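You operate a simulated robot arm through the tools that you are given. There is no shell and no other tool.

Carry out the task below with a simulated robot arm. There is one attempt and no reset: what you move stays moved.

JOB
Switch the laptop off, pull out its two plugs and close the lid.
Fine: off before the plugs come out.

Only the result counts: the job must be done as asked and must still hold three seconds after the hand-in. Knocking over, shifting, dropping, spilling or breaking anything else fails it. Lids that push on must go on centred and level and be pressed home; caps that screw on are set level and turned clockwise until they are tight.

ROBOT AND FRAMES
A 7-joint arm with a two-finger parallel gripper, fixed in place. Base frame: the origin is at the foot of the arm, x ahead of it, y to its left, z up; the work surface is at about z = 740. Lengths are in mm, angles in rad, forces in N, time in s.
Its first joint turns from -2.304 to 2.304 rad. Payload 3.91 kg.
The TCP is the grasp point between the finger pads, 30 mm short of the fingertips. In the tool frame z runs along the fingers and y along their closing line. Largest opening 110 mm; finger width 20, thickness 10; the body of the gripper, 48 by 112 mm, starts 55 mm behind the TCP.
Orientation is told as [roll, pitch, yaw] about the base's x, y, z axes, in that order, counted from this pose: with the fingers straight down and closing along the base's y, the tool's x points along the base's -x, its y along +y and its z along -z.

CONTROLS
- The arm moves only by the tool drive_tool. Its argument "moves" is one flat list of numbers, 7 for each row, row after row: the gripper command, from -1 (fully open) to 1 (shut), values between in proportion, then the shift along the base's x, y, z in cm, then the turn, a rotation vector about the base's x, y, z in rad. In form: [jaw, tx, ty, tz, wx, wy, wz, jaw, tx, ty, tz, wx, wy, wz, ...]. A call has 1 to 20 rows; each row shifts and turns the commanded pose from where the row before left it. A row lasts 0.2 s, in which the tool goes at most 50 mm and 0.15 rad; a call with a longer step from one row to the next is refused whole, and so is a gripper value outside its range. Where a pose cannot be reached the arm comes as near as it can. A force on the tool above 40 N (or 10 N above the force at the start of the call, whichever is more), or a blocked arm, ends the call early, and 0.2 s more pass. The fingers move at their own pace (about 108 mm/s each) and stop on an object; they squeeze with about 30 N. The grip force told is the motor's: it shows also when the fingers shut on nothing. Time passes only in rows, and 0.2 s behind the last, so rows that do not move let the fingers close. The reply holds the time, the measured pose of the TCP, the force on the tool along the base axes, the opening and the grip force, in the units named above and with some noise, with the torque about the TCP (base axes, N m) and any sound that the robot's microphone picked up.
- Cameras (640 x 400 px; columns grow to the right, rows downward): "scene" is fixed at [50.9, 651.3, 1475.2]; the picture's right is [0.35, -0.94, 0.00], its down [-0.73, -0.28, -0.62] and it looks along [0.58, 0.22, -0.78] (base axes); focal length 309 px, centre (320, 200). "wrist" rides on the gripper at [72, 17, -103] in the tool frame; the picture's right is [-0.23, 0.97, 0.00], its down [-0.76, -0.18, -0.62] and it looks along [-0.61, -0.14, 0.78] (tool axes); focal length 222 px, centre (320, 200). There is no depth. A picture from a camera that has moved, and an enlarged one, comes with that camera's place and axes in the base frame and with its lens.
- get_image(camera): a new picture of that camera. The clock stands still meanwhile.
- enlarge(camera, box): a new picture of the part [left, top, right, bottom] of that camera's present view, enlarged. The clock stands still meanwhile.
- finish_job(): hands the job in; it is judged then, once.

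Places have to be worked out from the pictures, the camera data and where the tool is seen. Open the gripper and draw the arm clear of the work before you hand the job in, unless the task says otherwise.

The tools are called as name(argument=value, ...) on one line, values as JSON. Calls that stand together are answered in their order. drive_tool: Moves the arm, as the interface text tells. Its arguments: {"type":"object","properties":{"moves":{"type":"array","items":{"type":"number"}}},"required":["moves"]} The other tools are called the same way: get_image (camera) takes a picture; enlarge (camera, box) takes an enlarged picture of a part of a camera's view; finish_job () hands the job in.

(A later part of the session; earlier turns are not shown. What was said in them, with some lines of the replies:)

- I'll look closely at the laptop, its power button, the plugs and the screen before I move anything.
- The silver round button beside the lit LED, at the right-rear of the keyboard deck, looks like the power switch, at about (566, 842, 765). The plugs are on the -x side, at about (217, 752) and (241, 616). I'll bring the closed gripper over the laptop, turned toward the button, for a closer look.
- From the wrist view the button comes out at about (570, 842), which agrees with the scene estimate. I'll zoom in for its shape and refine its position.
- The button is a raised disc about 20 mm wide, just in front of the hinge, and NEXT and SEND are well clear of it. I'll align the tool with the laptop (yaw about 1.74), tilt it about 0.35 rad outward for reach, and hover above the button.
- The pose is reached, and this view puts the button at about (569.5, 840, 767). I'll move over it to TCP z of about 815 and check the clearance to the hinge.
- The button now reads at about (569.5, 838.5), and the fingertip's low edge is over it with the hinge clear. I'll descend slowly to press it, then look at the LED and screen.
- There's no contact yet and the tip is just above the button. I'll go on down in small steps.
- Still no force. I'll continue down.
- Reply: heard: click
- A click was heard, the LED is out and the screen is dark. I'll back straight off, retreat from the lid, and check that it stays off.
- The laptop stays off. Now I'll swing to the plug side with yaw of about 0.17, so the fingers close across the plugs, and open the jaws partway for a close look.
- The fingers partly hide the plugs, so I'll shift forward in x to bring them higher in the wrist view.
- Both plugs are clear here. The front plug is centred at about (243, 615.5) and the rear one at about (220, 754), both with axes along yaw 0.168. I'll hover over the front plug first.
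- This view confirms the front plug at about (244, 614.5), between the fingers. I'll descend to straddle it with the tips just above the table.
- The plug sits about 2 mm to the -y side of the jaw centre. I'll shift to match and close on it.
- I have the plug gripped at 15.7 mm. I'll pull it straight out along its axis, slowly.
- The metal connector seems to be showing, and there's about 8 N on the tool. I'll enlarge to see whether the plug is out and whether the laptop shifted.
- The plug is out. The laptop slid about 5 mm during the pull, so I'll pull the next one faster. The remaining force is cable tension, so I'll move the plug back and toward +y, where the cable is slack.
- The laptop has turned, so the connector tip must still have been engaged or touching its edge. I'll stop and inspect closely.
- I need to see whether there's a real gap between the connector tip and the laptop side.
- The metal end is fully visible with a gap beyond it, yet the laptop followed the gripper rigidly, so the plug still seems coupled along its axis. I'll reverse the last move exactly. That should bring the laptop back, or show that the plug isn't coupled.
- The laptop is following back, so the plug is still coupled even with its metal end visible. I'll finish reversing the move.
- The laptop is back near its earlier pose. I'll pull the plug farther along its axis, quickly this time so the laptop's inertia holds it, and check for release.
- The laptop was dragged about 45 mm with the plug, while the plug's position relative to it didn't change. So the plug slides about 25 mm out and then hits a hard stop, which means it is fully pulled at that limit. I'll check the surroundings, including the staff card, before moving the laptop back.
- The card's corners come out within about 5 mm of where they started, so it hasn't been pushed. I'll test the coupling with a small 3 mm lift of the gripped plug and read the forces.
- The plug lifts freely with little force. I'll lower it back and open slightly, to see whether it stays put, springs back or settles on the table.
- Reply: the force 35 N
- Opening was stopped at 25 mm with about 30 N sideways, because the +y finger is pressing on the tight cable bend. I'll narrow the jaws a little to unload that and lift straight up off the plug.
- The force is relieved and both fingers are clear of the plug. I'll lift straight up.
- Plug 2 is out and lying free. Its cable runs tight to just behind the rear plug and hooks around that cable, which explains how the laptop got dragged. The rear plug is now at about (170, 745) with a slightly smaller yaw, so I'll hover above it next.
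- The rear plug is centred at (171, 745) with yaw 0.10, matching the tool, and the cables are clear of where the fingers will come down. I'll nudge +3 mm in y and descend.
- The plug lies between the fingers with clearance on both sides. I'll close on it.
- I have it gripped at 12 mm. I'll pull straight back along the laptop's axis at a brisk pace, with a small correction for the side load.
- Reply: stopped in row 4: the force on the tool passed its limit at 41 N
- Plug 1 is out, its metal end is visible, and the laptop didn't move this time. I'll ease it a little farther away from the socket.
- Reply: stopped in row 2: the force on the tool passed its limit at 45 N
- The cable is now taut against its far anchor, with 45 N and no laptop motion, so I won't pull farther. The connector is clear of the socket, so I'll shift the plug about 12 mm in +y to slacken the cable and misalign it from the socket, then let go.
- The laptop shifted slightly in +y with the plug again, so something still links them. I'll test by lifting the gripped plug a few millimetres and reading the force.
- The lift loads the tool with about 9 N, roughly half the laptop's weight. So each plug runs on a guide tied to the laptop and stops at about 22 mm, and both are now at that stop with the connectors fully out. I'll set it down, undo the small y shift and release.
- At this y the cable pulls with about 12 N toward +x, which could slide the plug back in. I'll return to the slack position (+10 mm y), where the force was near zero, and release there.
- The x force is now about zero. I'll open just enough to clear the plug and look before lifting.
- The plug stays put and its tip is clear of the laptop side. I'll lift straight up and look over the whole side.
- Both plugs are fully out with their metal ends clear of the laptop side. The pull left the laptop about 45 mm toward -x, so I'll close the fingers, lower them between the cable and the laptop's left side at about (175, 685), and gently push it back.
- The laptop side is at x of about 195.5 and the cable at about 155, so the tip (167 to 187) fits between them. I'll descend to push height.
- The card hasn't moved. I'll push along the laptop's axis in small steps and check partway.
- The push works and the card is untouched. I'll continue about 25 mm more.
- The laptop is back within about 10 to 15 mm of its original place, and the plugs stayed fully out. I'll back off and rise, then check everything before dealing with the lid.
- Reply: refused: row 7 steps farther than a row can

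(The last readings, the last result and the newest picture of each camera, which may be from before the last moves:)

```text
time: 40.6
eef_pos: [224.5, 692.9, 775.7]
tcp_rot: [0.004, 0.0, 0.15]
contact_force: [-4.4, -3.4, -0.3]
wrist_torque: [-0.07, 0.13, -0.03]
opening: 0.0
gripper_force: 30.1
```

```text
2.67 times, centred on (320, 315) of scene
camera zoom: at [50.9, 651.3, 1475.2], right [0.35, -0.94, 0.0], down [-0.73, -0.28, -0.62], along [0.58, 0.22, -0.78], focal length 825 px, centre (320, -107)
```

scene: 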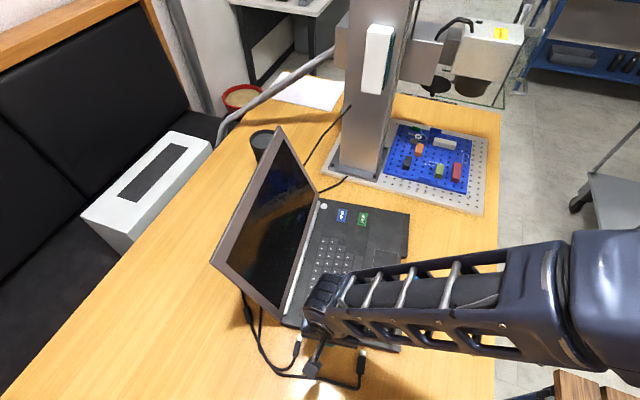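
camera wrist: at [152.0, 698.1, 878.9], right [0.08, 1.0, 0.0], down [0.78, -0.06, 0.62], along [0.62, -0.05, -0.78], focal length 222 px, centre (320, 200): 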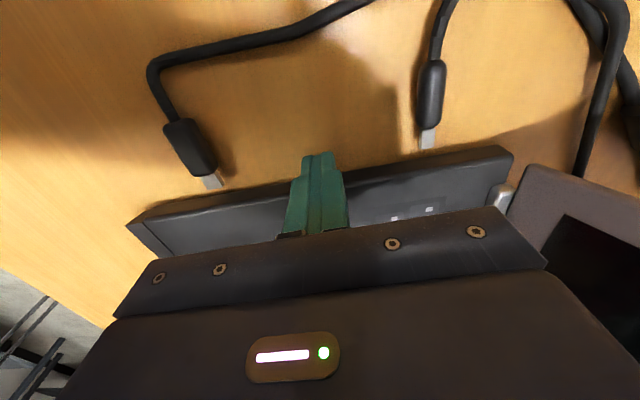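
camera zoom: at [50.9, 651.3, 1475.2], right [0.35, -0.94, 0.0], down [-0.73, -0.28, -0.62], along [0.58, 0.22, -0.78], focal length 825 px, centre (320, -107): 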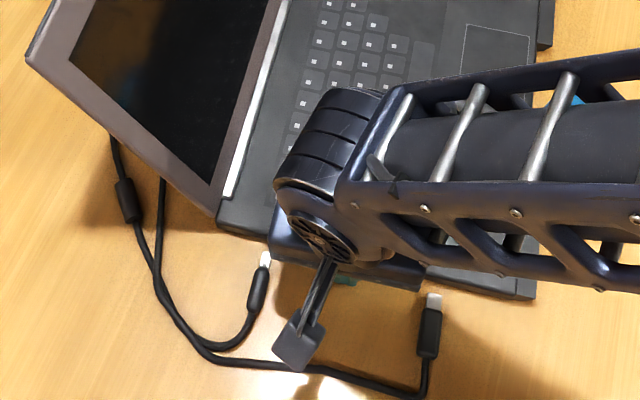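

That call was refused for an over-long step. I'll repeat it with shorter steps.

drive_tool(moves=[1, -0.5, 0, 0, 0, 0, 0, 1, 0, 0, 2.0, 0, 0, 0, 1, 0, 0, 4.0, 0, 0, 0, 1, 0, -1, 4.5, 0, 0, 0, 1, 0, -2, 4.2, 0, 0, 0, 1, 0, -2, 4.2, 0, 0, 0, 1, -1, -2, 4.2, 0, 0, 0, 1, -2, -2, 3.8, 0, 0, 0])

get_image(camera="scene")

enlarge(camera="scene", box=[200, 240, 440, 390])

get_image(camera="wrist")

```text
time: 42.4
eef_pos: [191.8, 603.3, 1044.1]
tcp_rot: [0.001, -0.001, 0.152]
contact_force: [0.1, 0.5, -0.5]
wrist_torque: [-0.05, 0.0, -0.01]
opening: 0.0
gripper_force: 29.8
```

```text
taken
```

scene: 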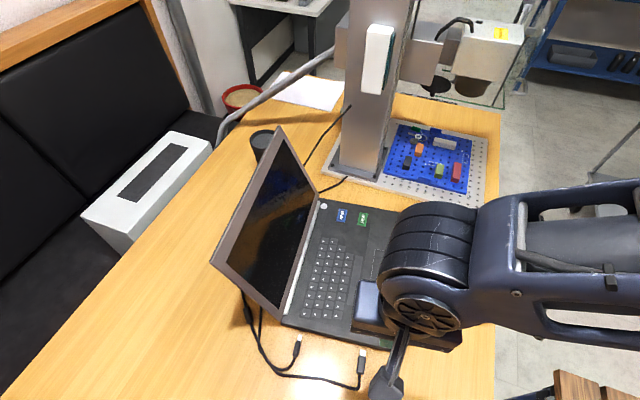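

```text
2.67 times, centred on (320, 315) of scene
camera zoom: at [50.9, 651.3, 1475.2], right [0.35, -0.94, 0.0], down [-0.73, -0.28, -0.62], along [0.58, 0.22, -0.78], focal length 825 px, centre (320, -107)
```

zoom: 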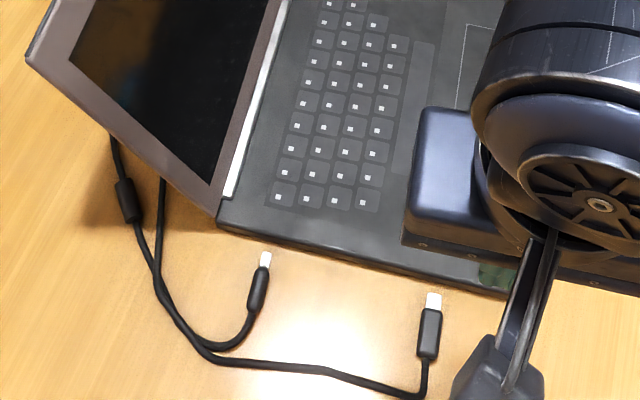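

```text
taken
camera wrist: at [117.1, 608.1, 1147.7], right [0.08, 1.0, 0.0], down [0.78, -0.06, 0.62], along [0.62, -0.05, -0.78], focal length 222 px, centre (320, 200)
```

wrist: 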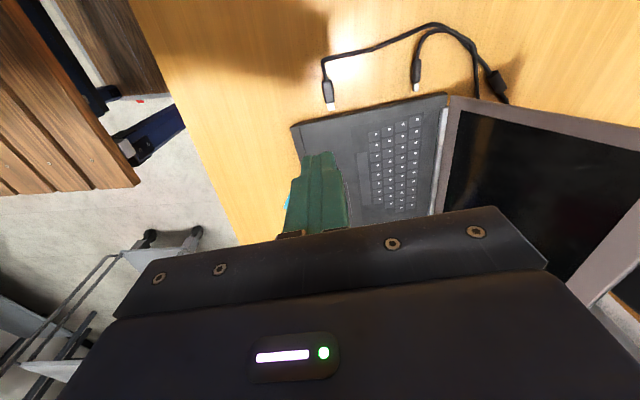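

Both plugs are lying clear with white tips visible, and the laptop is off. Next is the lid: its top edge runs from about (208, 902, 1015) to (568, 947, 1010), leaning back about 20°. I'll come in high with the jaws open about 50 mm to straddle the top edge near x = 300.

drive_tool(moves=[0.09, 2.0, 3.4, 1.5, 0, 0, 0, 0.09, 2.0, 3.4, 1.5, 0, 0, 0, 0.09, 2.0, 3.4, 1.5, 0, 0, 0, 0.09, 2.0, 3.4, 1.5, 0, 0, 0, 0.09, 2.0, 3.4, 1.0, 0, 0, 0, 0.09, 0, 0, 0, 0, 0, 0])

get_image(camera="wrist")

get_image(camera="scene")

```text
time: 43.8
eef_pos: [288.5, 774.0, 1113.4]
tcp_rot: [0.004, 0.002, 0.151]
contact_force: [0.2, 0.1, 0.6]
wrist_torque: [-0.02, 0.0, 0.0]
opening: 50.3
gripper_force: 0.0
```

```text
taken
camera wrist: at [216.6, 778.4, 1217.4], right [0.08, 1.0, 0.0], down [0.78, -0.06, 0.62], along [0.62, -0.05, -0.78], focal length 222 px, centre (320, 200)
```

wrist: 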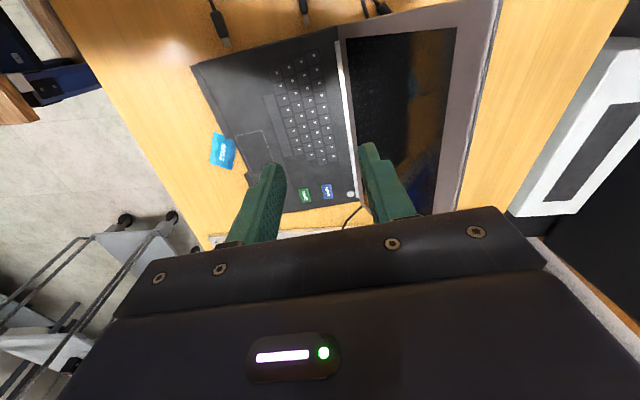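

```text
taken
```

scene: 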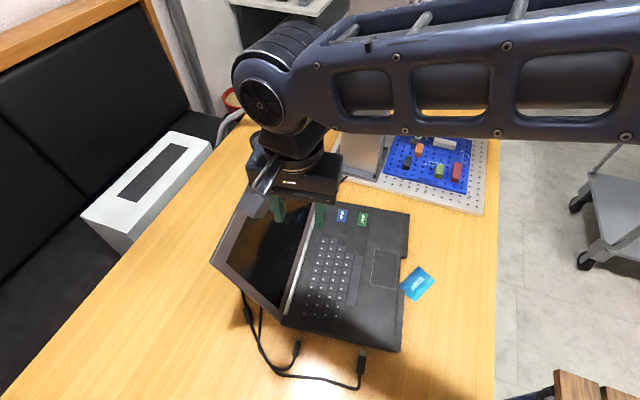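

From this view the lid's top edge at x of about 326 lies at y of about 918, which agrees with the estimate. I'll move over the edge at the same height and check reach.

drive_tool(moves=[0.09, 0.3, 3.5, 0, 0, 0, 0, 0.09, 0.3, 3.5, 0, 0, 0, 0, 0.09, 0.3, 3.5, 0, 0, 0, 0, 0.09, 0.3, 3.5, 0, 0, 0, 0, 0.09, 0, 0, 0, 0, 0, 0])

get_image(camera="wrist")

get_image(camera="scene")

```text
time: 45.0
eef_pos: [300.8, 913.7, 1112.7]
tcp_rot: [0.003, 0.0, 0.151]
contact_force: [-0.1, -0.4, 0.7]
wrist_torque: [-0.02, 0.03, -0.01]
opening: 50.1
gripper_force: 0.1
```

```text
taken
camera wrist: at [226.8, 918.1, 1216.1], right [0.08, 1.0, 0.0], down [0.78, -0.06, 0.62], along [0.62, -0.05, -0.78], focal length 222 px, centre (320, 200)
```

wrist: 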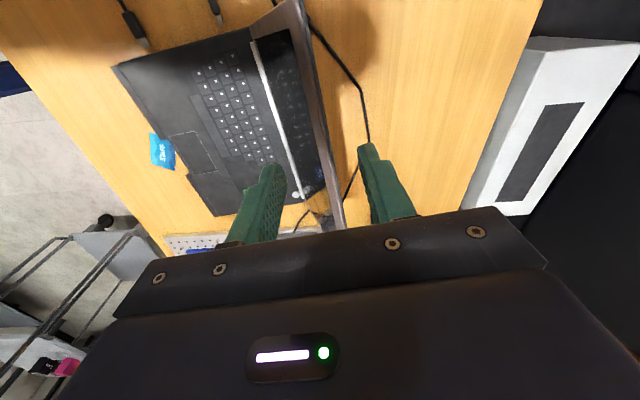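

```text
taken
```

scene: 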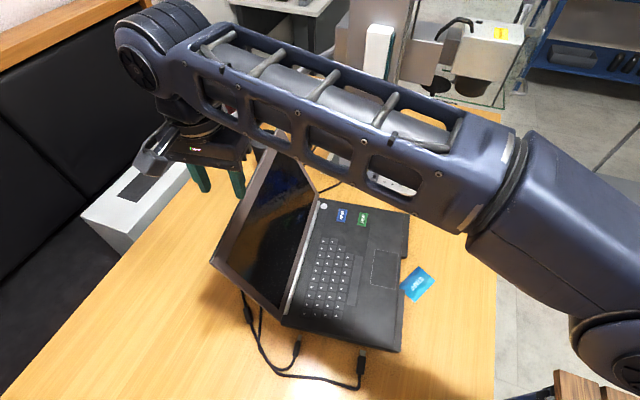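

I can reach it, and the lid edge lies midway between the fingers. I'll shift 40 mm toward the lid's centre and descend so the fingers straddle the top edge.

drive_tool(moves=[0.09, 2.0, 0.25, -1.5, 0, 0, 0, 0.09, 2.0, 0.25, -1.5, 0, 0, 0, 0.09, 0, 0, -2.0, 0, 0, 0, 0.09, 0, 0, -2.0, 0, 0, 0, 0.09, 0, 0, -1.5, 0, 0, 0, 0.09, 0, 0, 0, 0, 0, 0])

get_image(camera="wrist")

get_image(camera="scene")

```text
time: 46.4
eef_pos: [341.1, 920.0, 1028.8]
tcp_rot: [0.003, -0.001, 0.151]
contact_force: [-0.2, 1.9, -0.7]
wrist_torque: [0.0, 0.02, 0.0]
opening: 50.1
gripper_force: 0.0
```

```text
taken
camera wrist: at [267.9, 924.0, 1132.1], right [0.08, 1.0, 0.0], down [0.78, -0.06, 0.62], along [0.62, -0.05, -0.78], focal length 222 px, centre (320, 200)
```

wrist: 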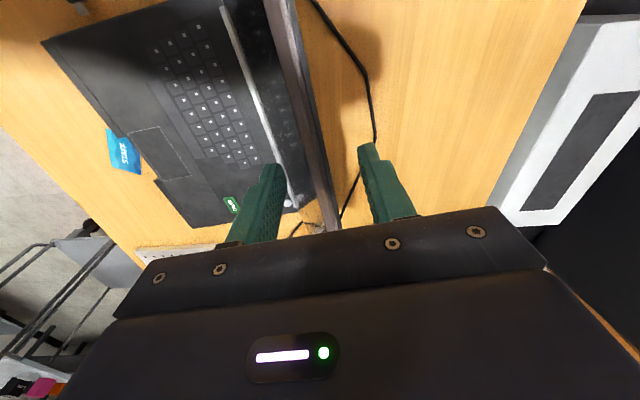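

```text
taken
```

scene: 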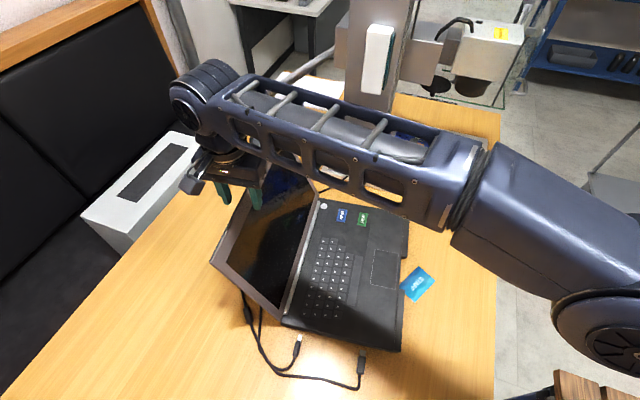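

The front finger is in front of the lid and the rear one behind it. I'll lower 15 mm more for a secure hook and check.

drive_tool(moves=[0.09, 0, 0, -0.8, 0, 0, 0, 0.09, 0, 0, -0.8, 0, 0, 0, 0.09, 0, 0, 0, 0, 0, 0])

enlarge(camera="wrist", box=[220, 80, 460, 240])

enlarge(camera="scene", box=[170, 120, 330, 230])

```text
time: 47.2
eef_pos: [340.9, 917.9, 1012.7]
tcp_rot: [0.005, 0.0, 0.152]
contact_force: [-0.8, -1.2, 0.4]
wrist_torque: [0.02, 0.02, -0.01]
opening: 50.0
gripper_force: 0.0
```

```text
2.50 times, centred on (340, 160) of wrist
camera zoom: at [267.4, 923.2, 1116.2], right [0.08, 1.0, 0.0], down [0.78, -0.06, 0.62], along [0.62, -0.05, -0.78], focal length 555 px, centre (270, 300)
```

zoom: 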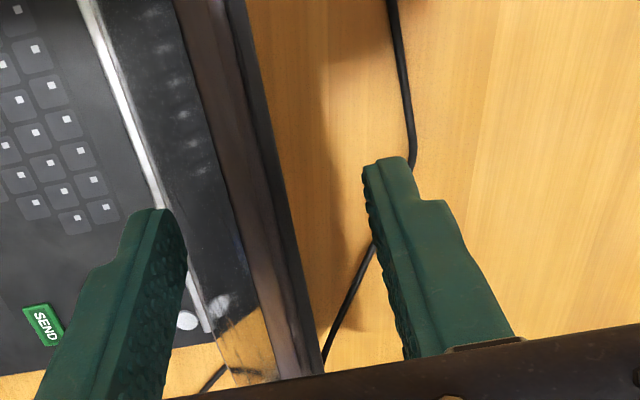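

```text
3.64 times, centred on (250, 175) of scene
camera zoom: at [50.9, 651.3, 1475.2], right [0.35, -0.94, 0.0], down [-0.73, -0.28, -0.62], along [0.58, 0.22, -0.78], focal length 1125 px, centre (574, 291)
```

zoom: 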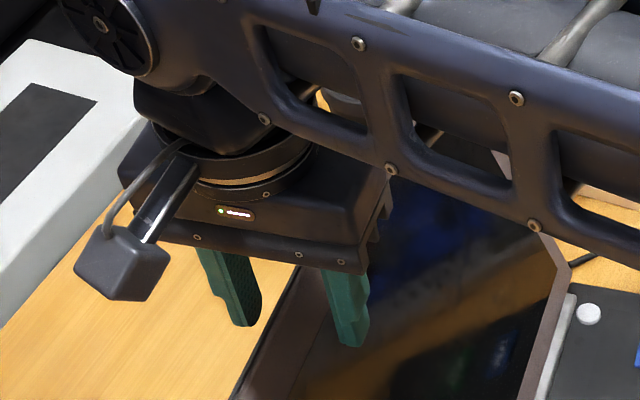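

The lid sits between the fingers. I'll draw it forward gently with the rear finger until it's about upright, watching the forces.

drive_tool(moves=[0.09, 0.2, -1.3, 0, 0, 0, 0, 0.09, 0.2, -1.3, 0, 0, 0, 0, 0.09, 0.2, -1.2, 0.1, 0, 0, 0, 0.09, 0.2, -1.2, 0.1, 0, 0, 0, 0.09, 0.2, -1.2, 0.1, 0, 0, 0, 0.09, 0.2, -1.2, 0.1, 0, 0, 0, 0.09, 0.2, -1.2, 0.1, 0, 0, 0])

enlarge(camera="wrist", box=[220, 80, 460, 240])

get_image(camera="scene")

```text
time: 48.2
eef_pos: [346.5, 876.3, 1019.9]
tcp_rot: [0.011, -0.002, 0.153]
contact_force: [1.1, 0.4, -0.3]
wrist_torque: [-0.05, 0.01, -0.03]
opening: 50.2
gripper_force: 0.2
stopped in row 4: the force on the tool passed its limit at 45 N (the readings are from after the stop); the commanded pose is now the measured one
```

```text
2.50 times, centred on (340, 160) of wrist
camera zoom: at [273.6, 878.8, 1123.3], right [0.08, 1.0, 0.01], down [0.78, -0.07, 0.62], along [0.62, -0.04, -0.78], focal length 555 px, centre (270, 300)
```

zoom: 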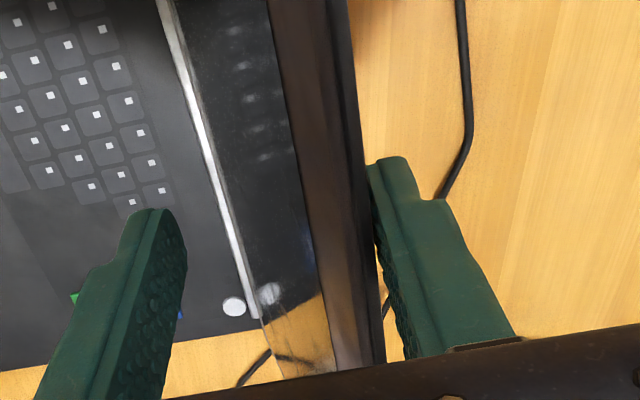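

```text
taken
```

scene: 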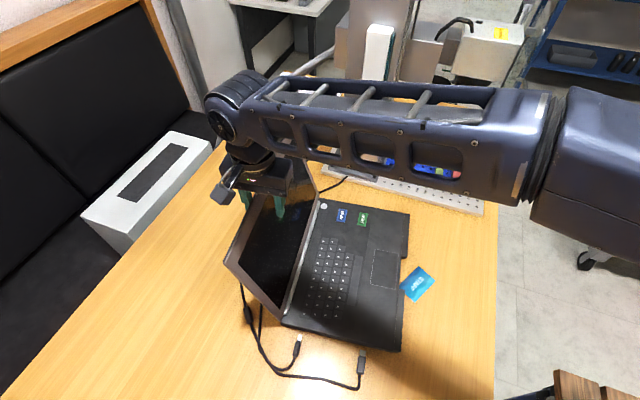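

The lid has started turning, and the stop was just the contact spike. I'll continue more slowly.

drive_tool(moves=[0.09, 0.06, -0.4, 0, 0, 0, 0, 0.09, 0.06, -0.5, 0.05, 0, 0, 0, 0.09, 0.06, -0.5, 0.05, 0, 0, 0, 0.09, 0.06, -0.5, 0.05, 0, 0, 0, 0.09, 0.06, -0.5, 0.05, 0, 0, 0, 0.09, 0.06, -0.5, 0.05, 0, 0, 0, 0.09, 0.06, -0.5, 0.05, 0, 0, 0, 0.09, 0.06, -0.5, 0.05, 0, 0, 0])

enlarge(camera="wrist", box=[220, 80, 460, 240])

get_image(camera="scene")

```text
time: 50.0
eef_pos: [352.0, 837.2, 1024.4]
tcp_rot: [0.014, -0.001, 0.152]
contact_force: [-0.1, 2.1, -0.1]
wrist_torque: [-0.01, 0.0, -0.01]
opening: 50.6
gripper_force: 1.0
```

```text
2.50 times, centred on (340, 160) of wrist
camera zoom: at [279.3, 839.7, 1127.4], right [0.08, 1.0, 0.01], down [0.78, -0.07, 0.62], along [0.62, -0.04, -0.78], focal length 555 px, centre (270, 300)
```

zoom: 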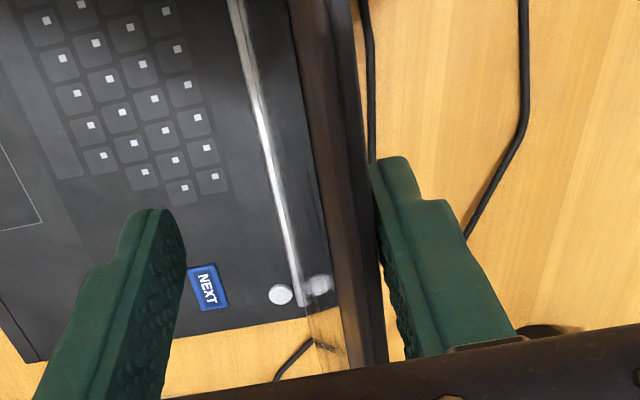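

```text
taken
```

scene: 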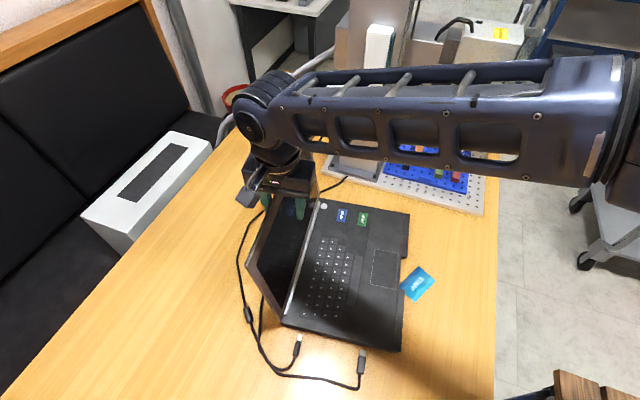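

The lid follows with very little force and the laptop isn't shifting. I'll continue past vertical.

drive_tool(moves=[0.09, 0.08, -0.6, 0.03, 0, 0, 0, 0.09, 0.08, -0.6, 0.03, 0, 0, 0, 0.09, 0.08, -0.6, 0.03, 0, 0, 0, 0.09, 0.08, -0.6, 0.03, 0, 0, 0, 0.09, 0.08, -0.6, 0.03, 0, 0, 0, 0.09, 0.08, -0.6, 0.03, 0, 0, 0, 0.09, 0.08, -0.6, 0, 0, 0, 0, 0.09, 0.08, -0.6, 0, 0, 0, 0, 0.09, 0.08, -0.6, 0, 0, 0, 0, 0.09, 0.08, -0.6, 0, 0, 0, 0, 0.09, 0.08, -0.6, 0, 0, 0, 0, 0.09, 0.08, -0.6, 0, 0, 0, 0])

enlarge(camera="wrist", box=[220, 80, 460, 240])

get_image(camera="scene")

```text
time: 52.6
eef_pos: [360.6, 762.8, 1024.5]
tcp_rot: [0.013, -0.002, 0.153]
contact_force: [0.3, 1.0, -0.6]
wrist_torque: [0.06, -0.03, -0.05]
opening: 50.7
gripper_force: 1.0
```

```text
2.50 times, centred on (340, 160) of wrist
camera zoom: at [288.1, 767.3, 1128.9], right [0.08, 1.0, 0.01], down [0.78, -0.07, 0.62], along [0.62, -0.04, -0.78], focal length 555 px, centre (270, 300)
```

zoom: 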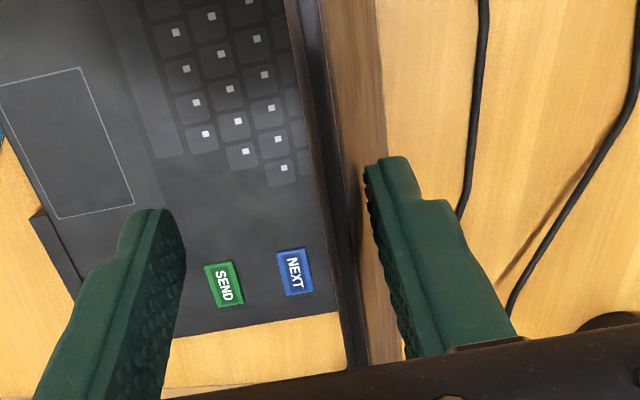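

```text
taken
```

scene: 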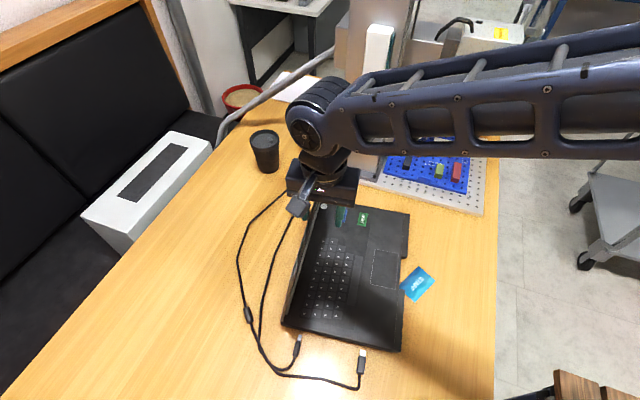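

The lid is about 10 to 12° forward of vertical and stays against the rear finger, so the hinge has some friction. I'll keep following its arc forward and down.

drive_tool(moves=[0.09, 0.11, -0.79, -0.1, 0, 0, 0, 0.09, 0.11, -0.79, -0.12, 0, 0, 0, 0.09, 0.11, -0.79, -0.14, 0, 0, 0, 0.09, 0.11, -0.79, -0.16, 0, 0, 0, 0.09, 0.11, -0.79, -0.18, 0, 0, 0, 0.09, 0.11, -0.79, -0.2, 0, 0, 0, 0.09, 0.11, -0.79, -0.22, 0, 0, 0, 0.09, 0.11, -0.79, -0.24, 0, 0, 0, 0.09, 0.11, -0.79, -0.26, 0, 0, 0, 0.09, 0.11, -0.79, -0.3, 0, 0, 0, 0.09, 0.1, -0.73, -0.45, 0, 0, 0, 0.09, 0.1, -0.73, -0.5, 0, 0, 0, 0.09, 0.1, -0.73, -0.55, 0, 0, 0, 0.09, 0.1, -0.73, -0.6, 0, 0, 0])

get_image(camera="wrist")

get_image(camera="scene")

```text
time: 55.6
eef_pos: [377.2, 656.2, 985.4]
tcp_rot: [0.012, -0.003, 0.155]
contact_force: [-0.2, 0.8, 0.6]
wrist_torque: [0.03, -0.03, 0.0]
opening: 50.1
gripper_force: 0.3
```

```text
taken
camera wrist: at [303.2, 659.8, 1089.0], right [0.08, 1.0, 0.01], down [0.78, -0.07, 0.62], along [0.62, -0.04, -0.78], focal length 222 px, centre (320, 200)
```

wrist: 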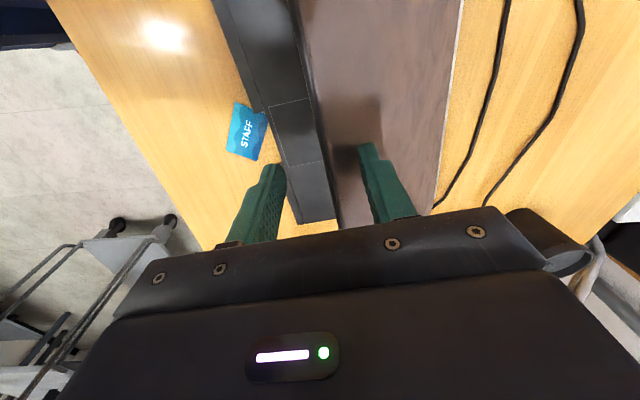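

```text
taken
```

scene: 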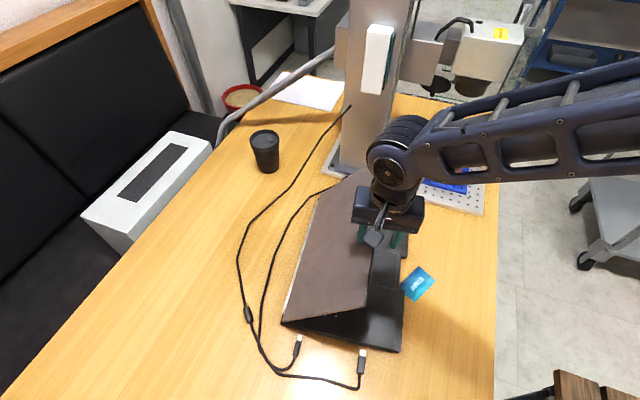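

The lid is around 40° forward and holds there. I'll lift off, close the fingers, and then press the lid down along its arc with the closed fingertips.

drive_tool(moves=[0.09, 0, 1.0, 2.5, 0, 0, 0, 1, -0.2, 1.2, 1.5, 0, 0, 0, 1, -0.2, 1.2, 0, 0, 0, 0, 1, 0, 0, 0, 0, 0, 0])

get_image(camera="wrist")

get_image(camera="scene")

```text
time: 56.6
eef_pos: [371.8, 689.9, 1025.9]
tcp_rot: [0.014, -0.001, 0.152]
contact_force: [-0.3, -0.1, 0.8]
wrist_torque: [-0.02, 0.01, 0.01]
opening: 0.0
gripper_force: 29.9
```

```text
taken
camera wrist: at [298.4, 693.4, 1129.8], right [0.08, 1.0, 0.01], down [0.78, -0.07, 0.62], along [0.62, -0.04, -0.78], focal length 222 px, centre (320, 200)
```

wrist: 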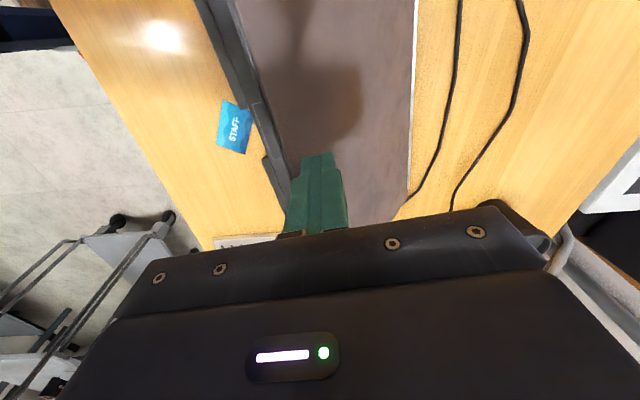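

```text
taken
```

scene: 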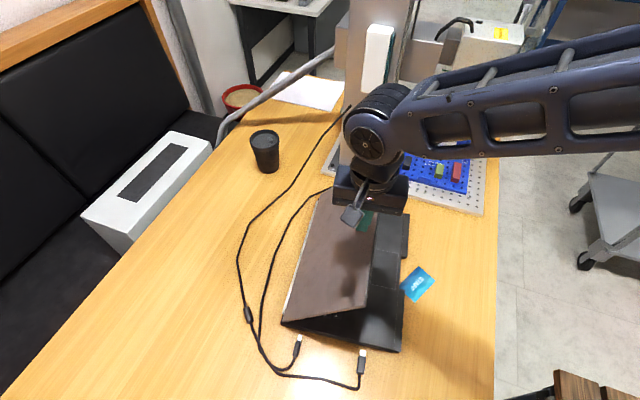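

I'll press down along the lid's arc in moderate steps.

drive_tool(moves=[1, 0.02, -0.12, -1.2, 0, 0, 0, 1, 0.02, -0.12, -1.0, 0, 0, 0, 1, 0.02, -0.12, -0.8, 0, 0, 0, 1, 0.02, -0.12, -0.8, 0, 0, 0, 1, 0.02, -0.12, -0.8, 0, 0, 0, 1, 0.02, -0.2, -0.8, 0, 0, 0, 1, 0.03, -0.3, -0.8, 0, 0, 0, 1, 0.08, -0.6, -0.8, 0, 0, 0, 1, 0.08, -0.6, -0.8, 0, 0, 0, 1, 0.08, -0.6, -0.8, 0, 0, 0, 1, 0.08, -0.6, -0.8, 0, 0, 0, 1, 0.08, -0.6, -0.8, 0, 0, 0])

get_image(camera="wrist")

get_image(camera="scene")

```text
time: 59.2
eef_pos: [377.5, 650.1, 923.4]
tcp_rot: [0.013, -0.001, 0.152]
contact_force: [-0.1, -0.2, 0.3]
wrist_torque: [0.0, -0.05, -0.01]
opening: 0.1
gripper_force: 30.1
```

```text
taken
camera wrist: at [304.6, 653.1, 1026.7], right [0.08, 1.0, 0.01], down [0.78, -0.07, 0.62], along [0.62, -0.04, -0.78], focal length 222 px, centre (320, 200)
```

wrist: 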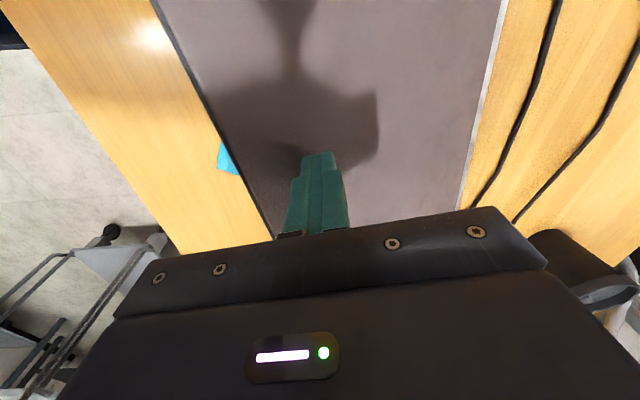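

```text
taken
```

scene: 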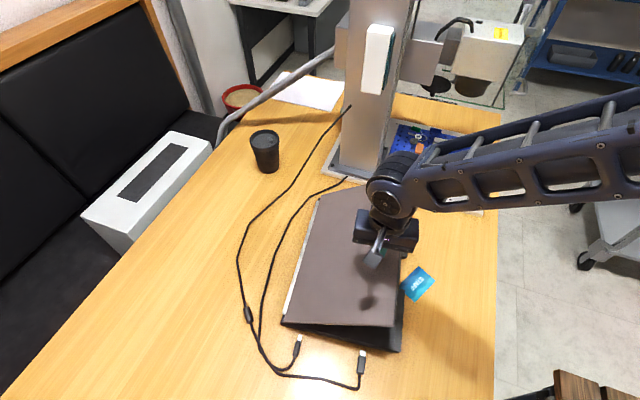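

The lid is going down well. I'll continue toward closed.

drive_tool(moves=[1, 0.06, -0.44, -0.8, 0, 0, 0, 1, 0.06, -0.44, -0.8, 0, 0, 0, 1, 0.06, -0.44, -0.8, 0, 0, 0, 1, 0.06, -0.4, -0.8, 0, 0, 0, 1, 0.05, -0.35, -0.8, 0, 0, 0, 1, 0.05, -0.3, -0.8, 0, 0, 0, 1, 0.05, -0.3, -0.8, 0, 0, 0, 1, 0.04, -0.25, -0.8, 0, 0, 0, 1, 0.02, -0.2, -0.8, 0, 0, 0, 1, 0.02, -0.15, -0.8, 0, 0, 0, 1, 0.02, -0.1, -0.8, 0, 0, 0])

get_image(camera="wrist")

get_image(camera="scene")

```text
time: 61.6
eef_pos: [381.9, 615.4, 834.6]
tcp_rot: [0.014, -0.002, 0.153]
contact_force: [-0.1, -0.4, 0.9]
wrist_torque: [-0.02, 0.03, -0.03]
opening: 0.0
gripper_force: 29.6
```

```text
taken
camera wrist: at [309.6, 618.4, 938.4], right [0.08, 1.0, 0.01], down [0.78, -0.07, 0.62], along [0.62, -0.04, -0.78], focal length 222 px, centre (320, 200)
```

wrist: 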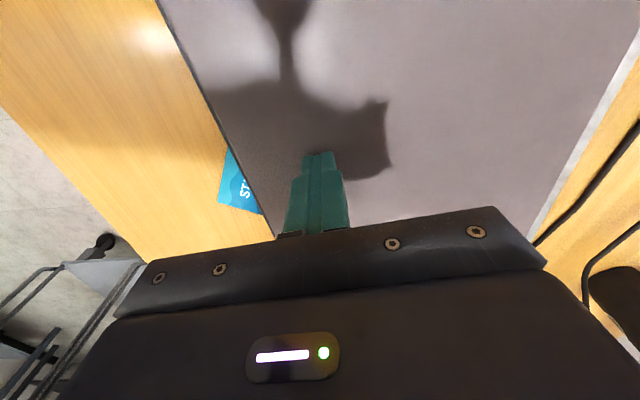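

```text
taken
```

scene: 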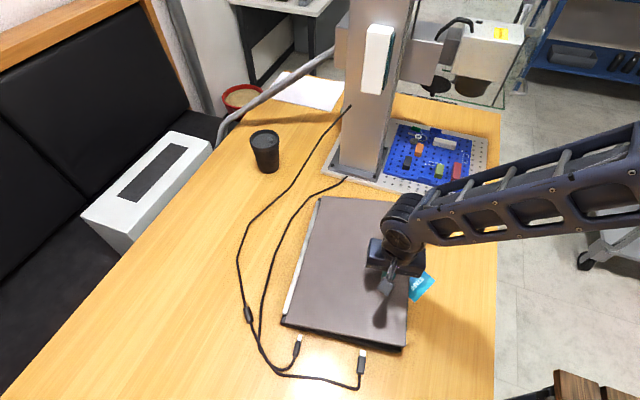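

The lid is almost closed. I'll press straight down slowly until it seats.

drive_tool(moves=[1, 0, -0.05, -0.5, 0, 0, 0, 1, 0, -0.05, -0.5, 0, 0, 0, 1, 0, 0, -0.5, 0, 0, 0, 1, 0, 0, -0.4, 0, 0, 0, 1, 0, 0, -0.4, 0, 0, 0, 1, 0, 0, -0.3, 0, 0, 0])

get_image(camera="scene")

enlarge(camera="scene", box=[260, 280, 420, 380])

```text
time: 63.0
eef_pos: [383.0, 613.6, 810.5]
tcp_rot: [0.013, -0.002, 0.151]
contact_force: [0.6, -0.4, -0.3]
wrist_torque: [-0.01, 0.0, 0.03]
opening: 0.1
gripper_force: 29.7
```

```text
taken
```

scene: 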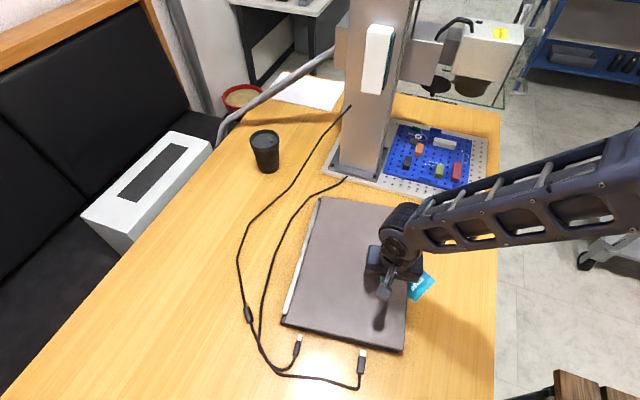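

```text
4.00 times, centred on (340, 330) of scene
camera zoom: at [50.9, 651.3, 1475.2], right [0.35, -0.94, 0.0], down [-0.73, -0.28, -0.62], along [0.58, 0.22, -0.78], focal length 1238 px, centre (240, -320)
```

zoom: 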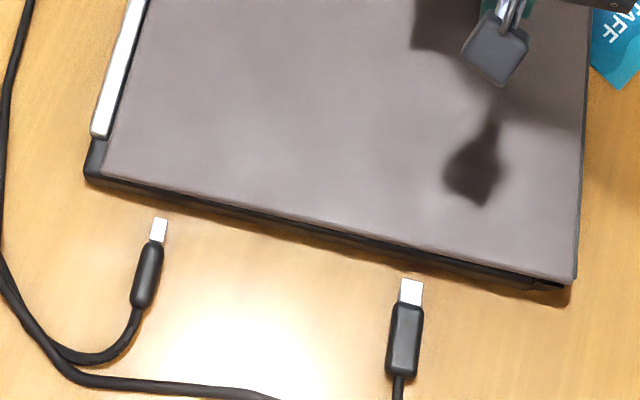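

The lid looks nearly shut, with no seating force yet. I'll keep pressing down until I feel it seat.

drive_tool(moves=[1, 0, 0, -0.3, 0, 0, 0, 1, 0, 0, -0.3, 0, 0, 0, 1, 0, 0, -0.3, 0, 0, 0, 1, 0, 0, -0.2, 0, 0, 0])

enlarge(camera="scene", box=[260, 280, 420, 380])

```text
time: 64.0
eef_pos: [383.6, 614.4, 802.1]
tcp_rot: [0.016, -0.004, 0.151]
contact_force: [-3.6, -9.1, 17.1]
wrist_torque: [-0.41, 0.22, -0.02]
opening: 0.1
gripper_force: 30.0
stopped in row 4: the force on the tool passed its limit at 45 N (the readings are from after the stop); the commanded pose is now the measured one
```

```text
4.00 times, centred on (340, 330) of scene
camera zoom: at [50.9, 651.3, 1475.2], right [0.35, -0.94, 0.0], down [-0.73, -0.28, -0.62], along [0.58, 0.22, -0.78], focal length 1238 px, centre (240, -320)
```

zoom: 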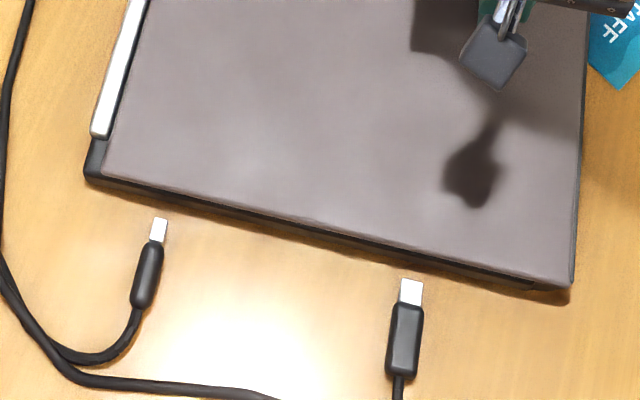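

The lid is pressed home: it took firm resistance at TCP z of about 802, and the gap at the side is closed. I'll lift off straight up, open the gripper and draw clear.

drive_tool(moves=[1, 0, 0, 0.5, 0, 0, 0, 1, 0, 0, 1.5, 0, 0, 0, 1, 0, 0, 3.0, 0, 0, 0, 1, 0, -1.0, 4.0, 0, 0, 0, 0.5, 0, -2.0, 4.3, 0, 0, 0, 0, 0, -2.5, 4.2, 0, 0, 0, -0.5, 0, -2.5, 4.2, 0, 0, 0, -0.5, 0, -2.5, 4.2, 0, 0, 0, -0.5, 0, -2.5, 4.2, 0, 0, 0])

get_image(camera="scene")

get_image(camera="wrist")

enlarge(camera="scene", box=[240, 180, 460, 390])

```text
time: 66.0
eef_pos: [383.3, 486.5, 1102.2]
tcp_rot: [0.015, -0.002, 0.153]
contact_force: [0.6, 0.4, -0.9]
wrist_torque: [-0.02, 0.0, 0.04]
opening: 82.4
gripper_force: 0.0
```

```text
taken
```

scene: 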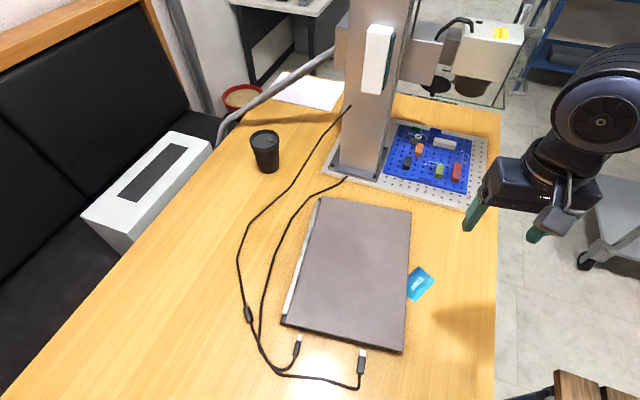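

```text
taken
camera wrist: at [310.4, 490.3, 1206.3], right [0.08, 1.0, 0.01], down [0.78, -0.07, 0.62], along [0.62, -0.04, -0.78], focal length 222 px, centre (320, 200)
```

wrist: 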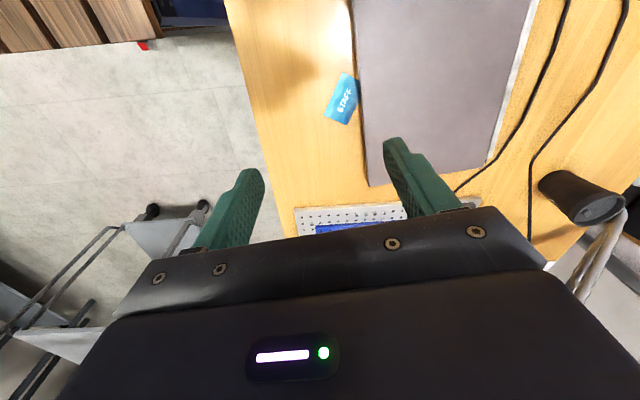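

```text
1.90 times, centred on (350, 285) of scene
camera zoom: at [50.9, 651.3, 1475.2], right [0.35, -0.94, 0.0], down [-0.73, -0.28, -0.62], along [0.58, 0.22, -0.78], focal length 589 px, centre (263, 38)
```

zoom: 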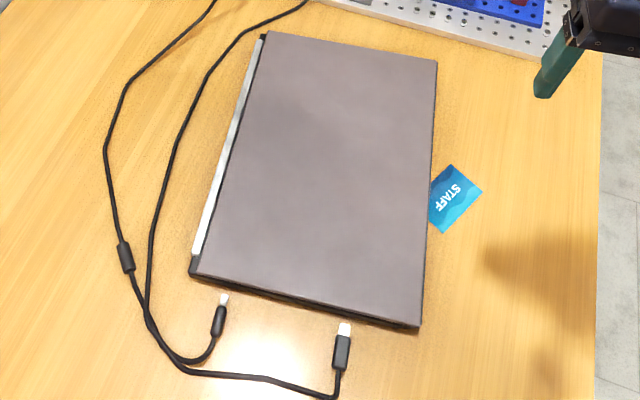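

Everything checks out: the screen went off before the plugs came out, and both plugs lie clear with their tips exposed. The lid is shut flat, the card, cup and fixture are where they were, and the arm is clear with the gripper open. Handing in.

finish_job()

```text
The job is handed in.
```

The laptop is off, both plugs are out, and the lid is pressed shut. I've handed the job in, but no verdict came back. It went in the order you asked:

- **Off first:** I pressed the power button once. It clicked, and the LED and screen went dark before I touched the plugs.
- **Plugs:** each came out about 22 mm, with its metal end fully exposed and clear of its socket. That seems to be as far as they go, because they stop there and then pull the laptop along.
- **Lid:** I drew it forward and pressed it down until it met firm resistance. It sits flat.

**Laptop moved:** pulling the first plug dragged the laptop about 50 mm. I pushed it back to within roughly 10–15 mm of where it started, and it is still turned slightly.

In the last pictures the staff card was where it started, and the cup and the fixture by the post looked undisturbed. The gripper is open and the arm is clear of the laptop.
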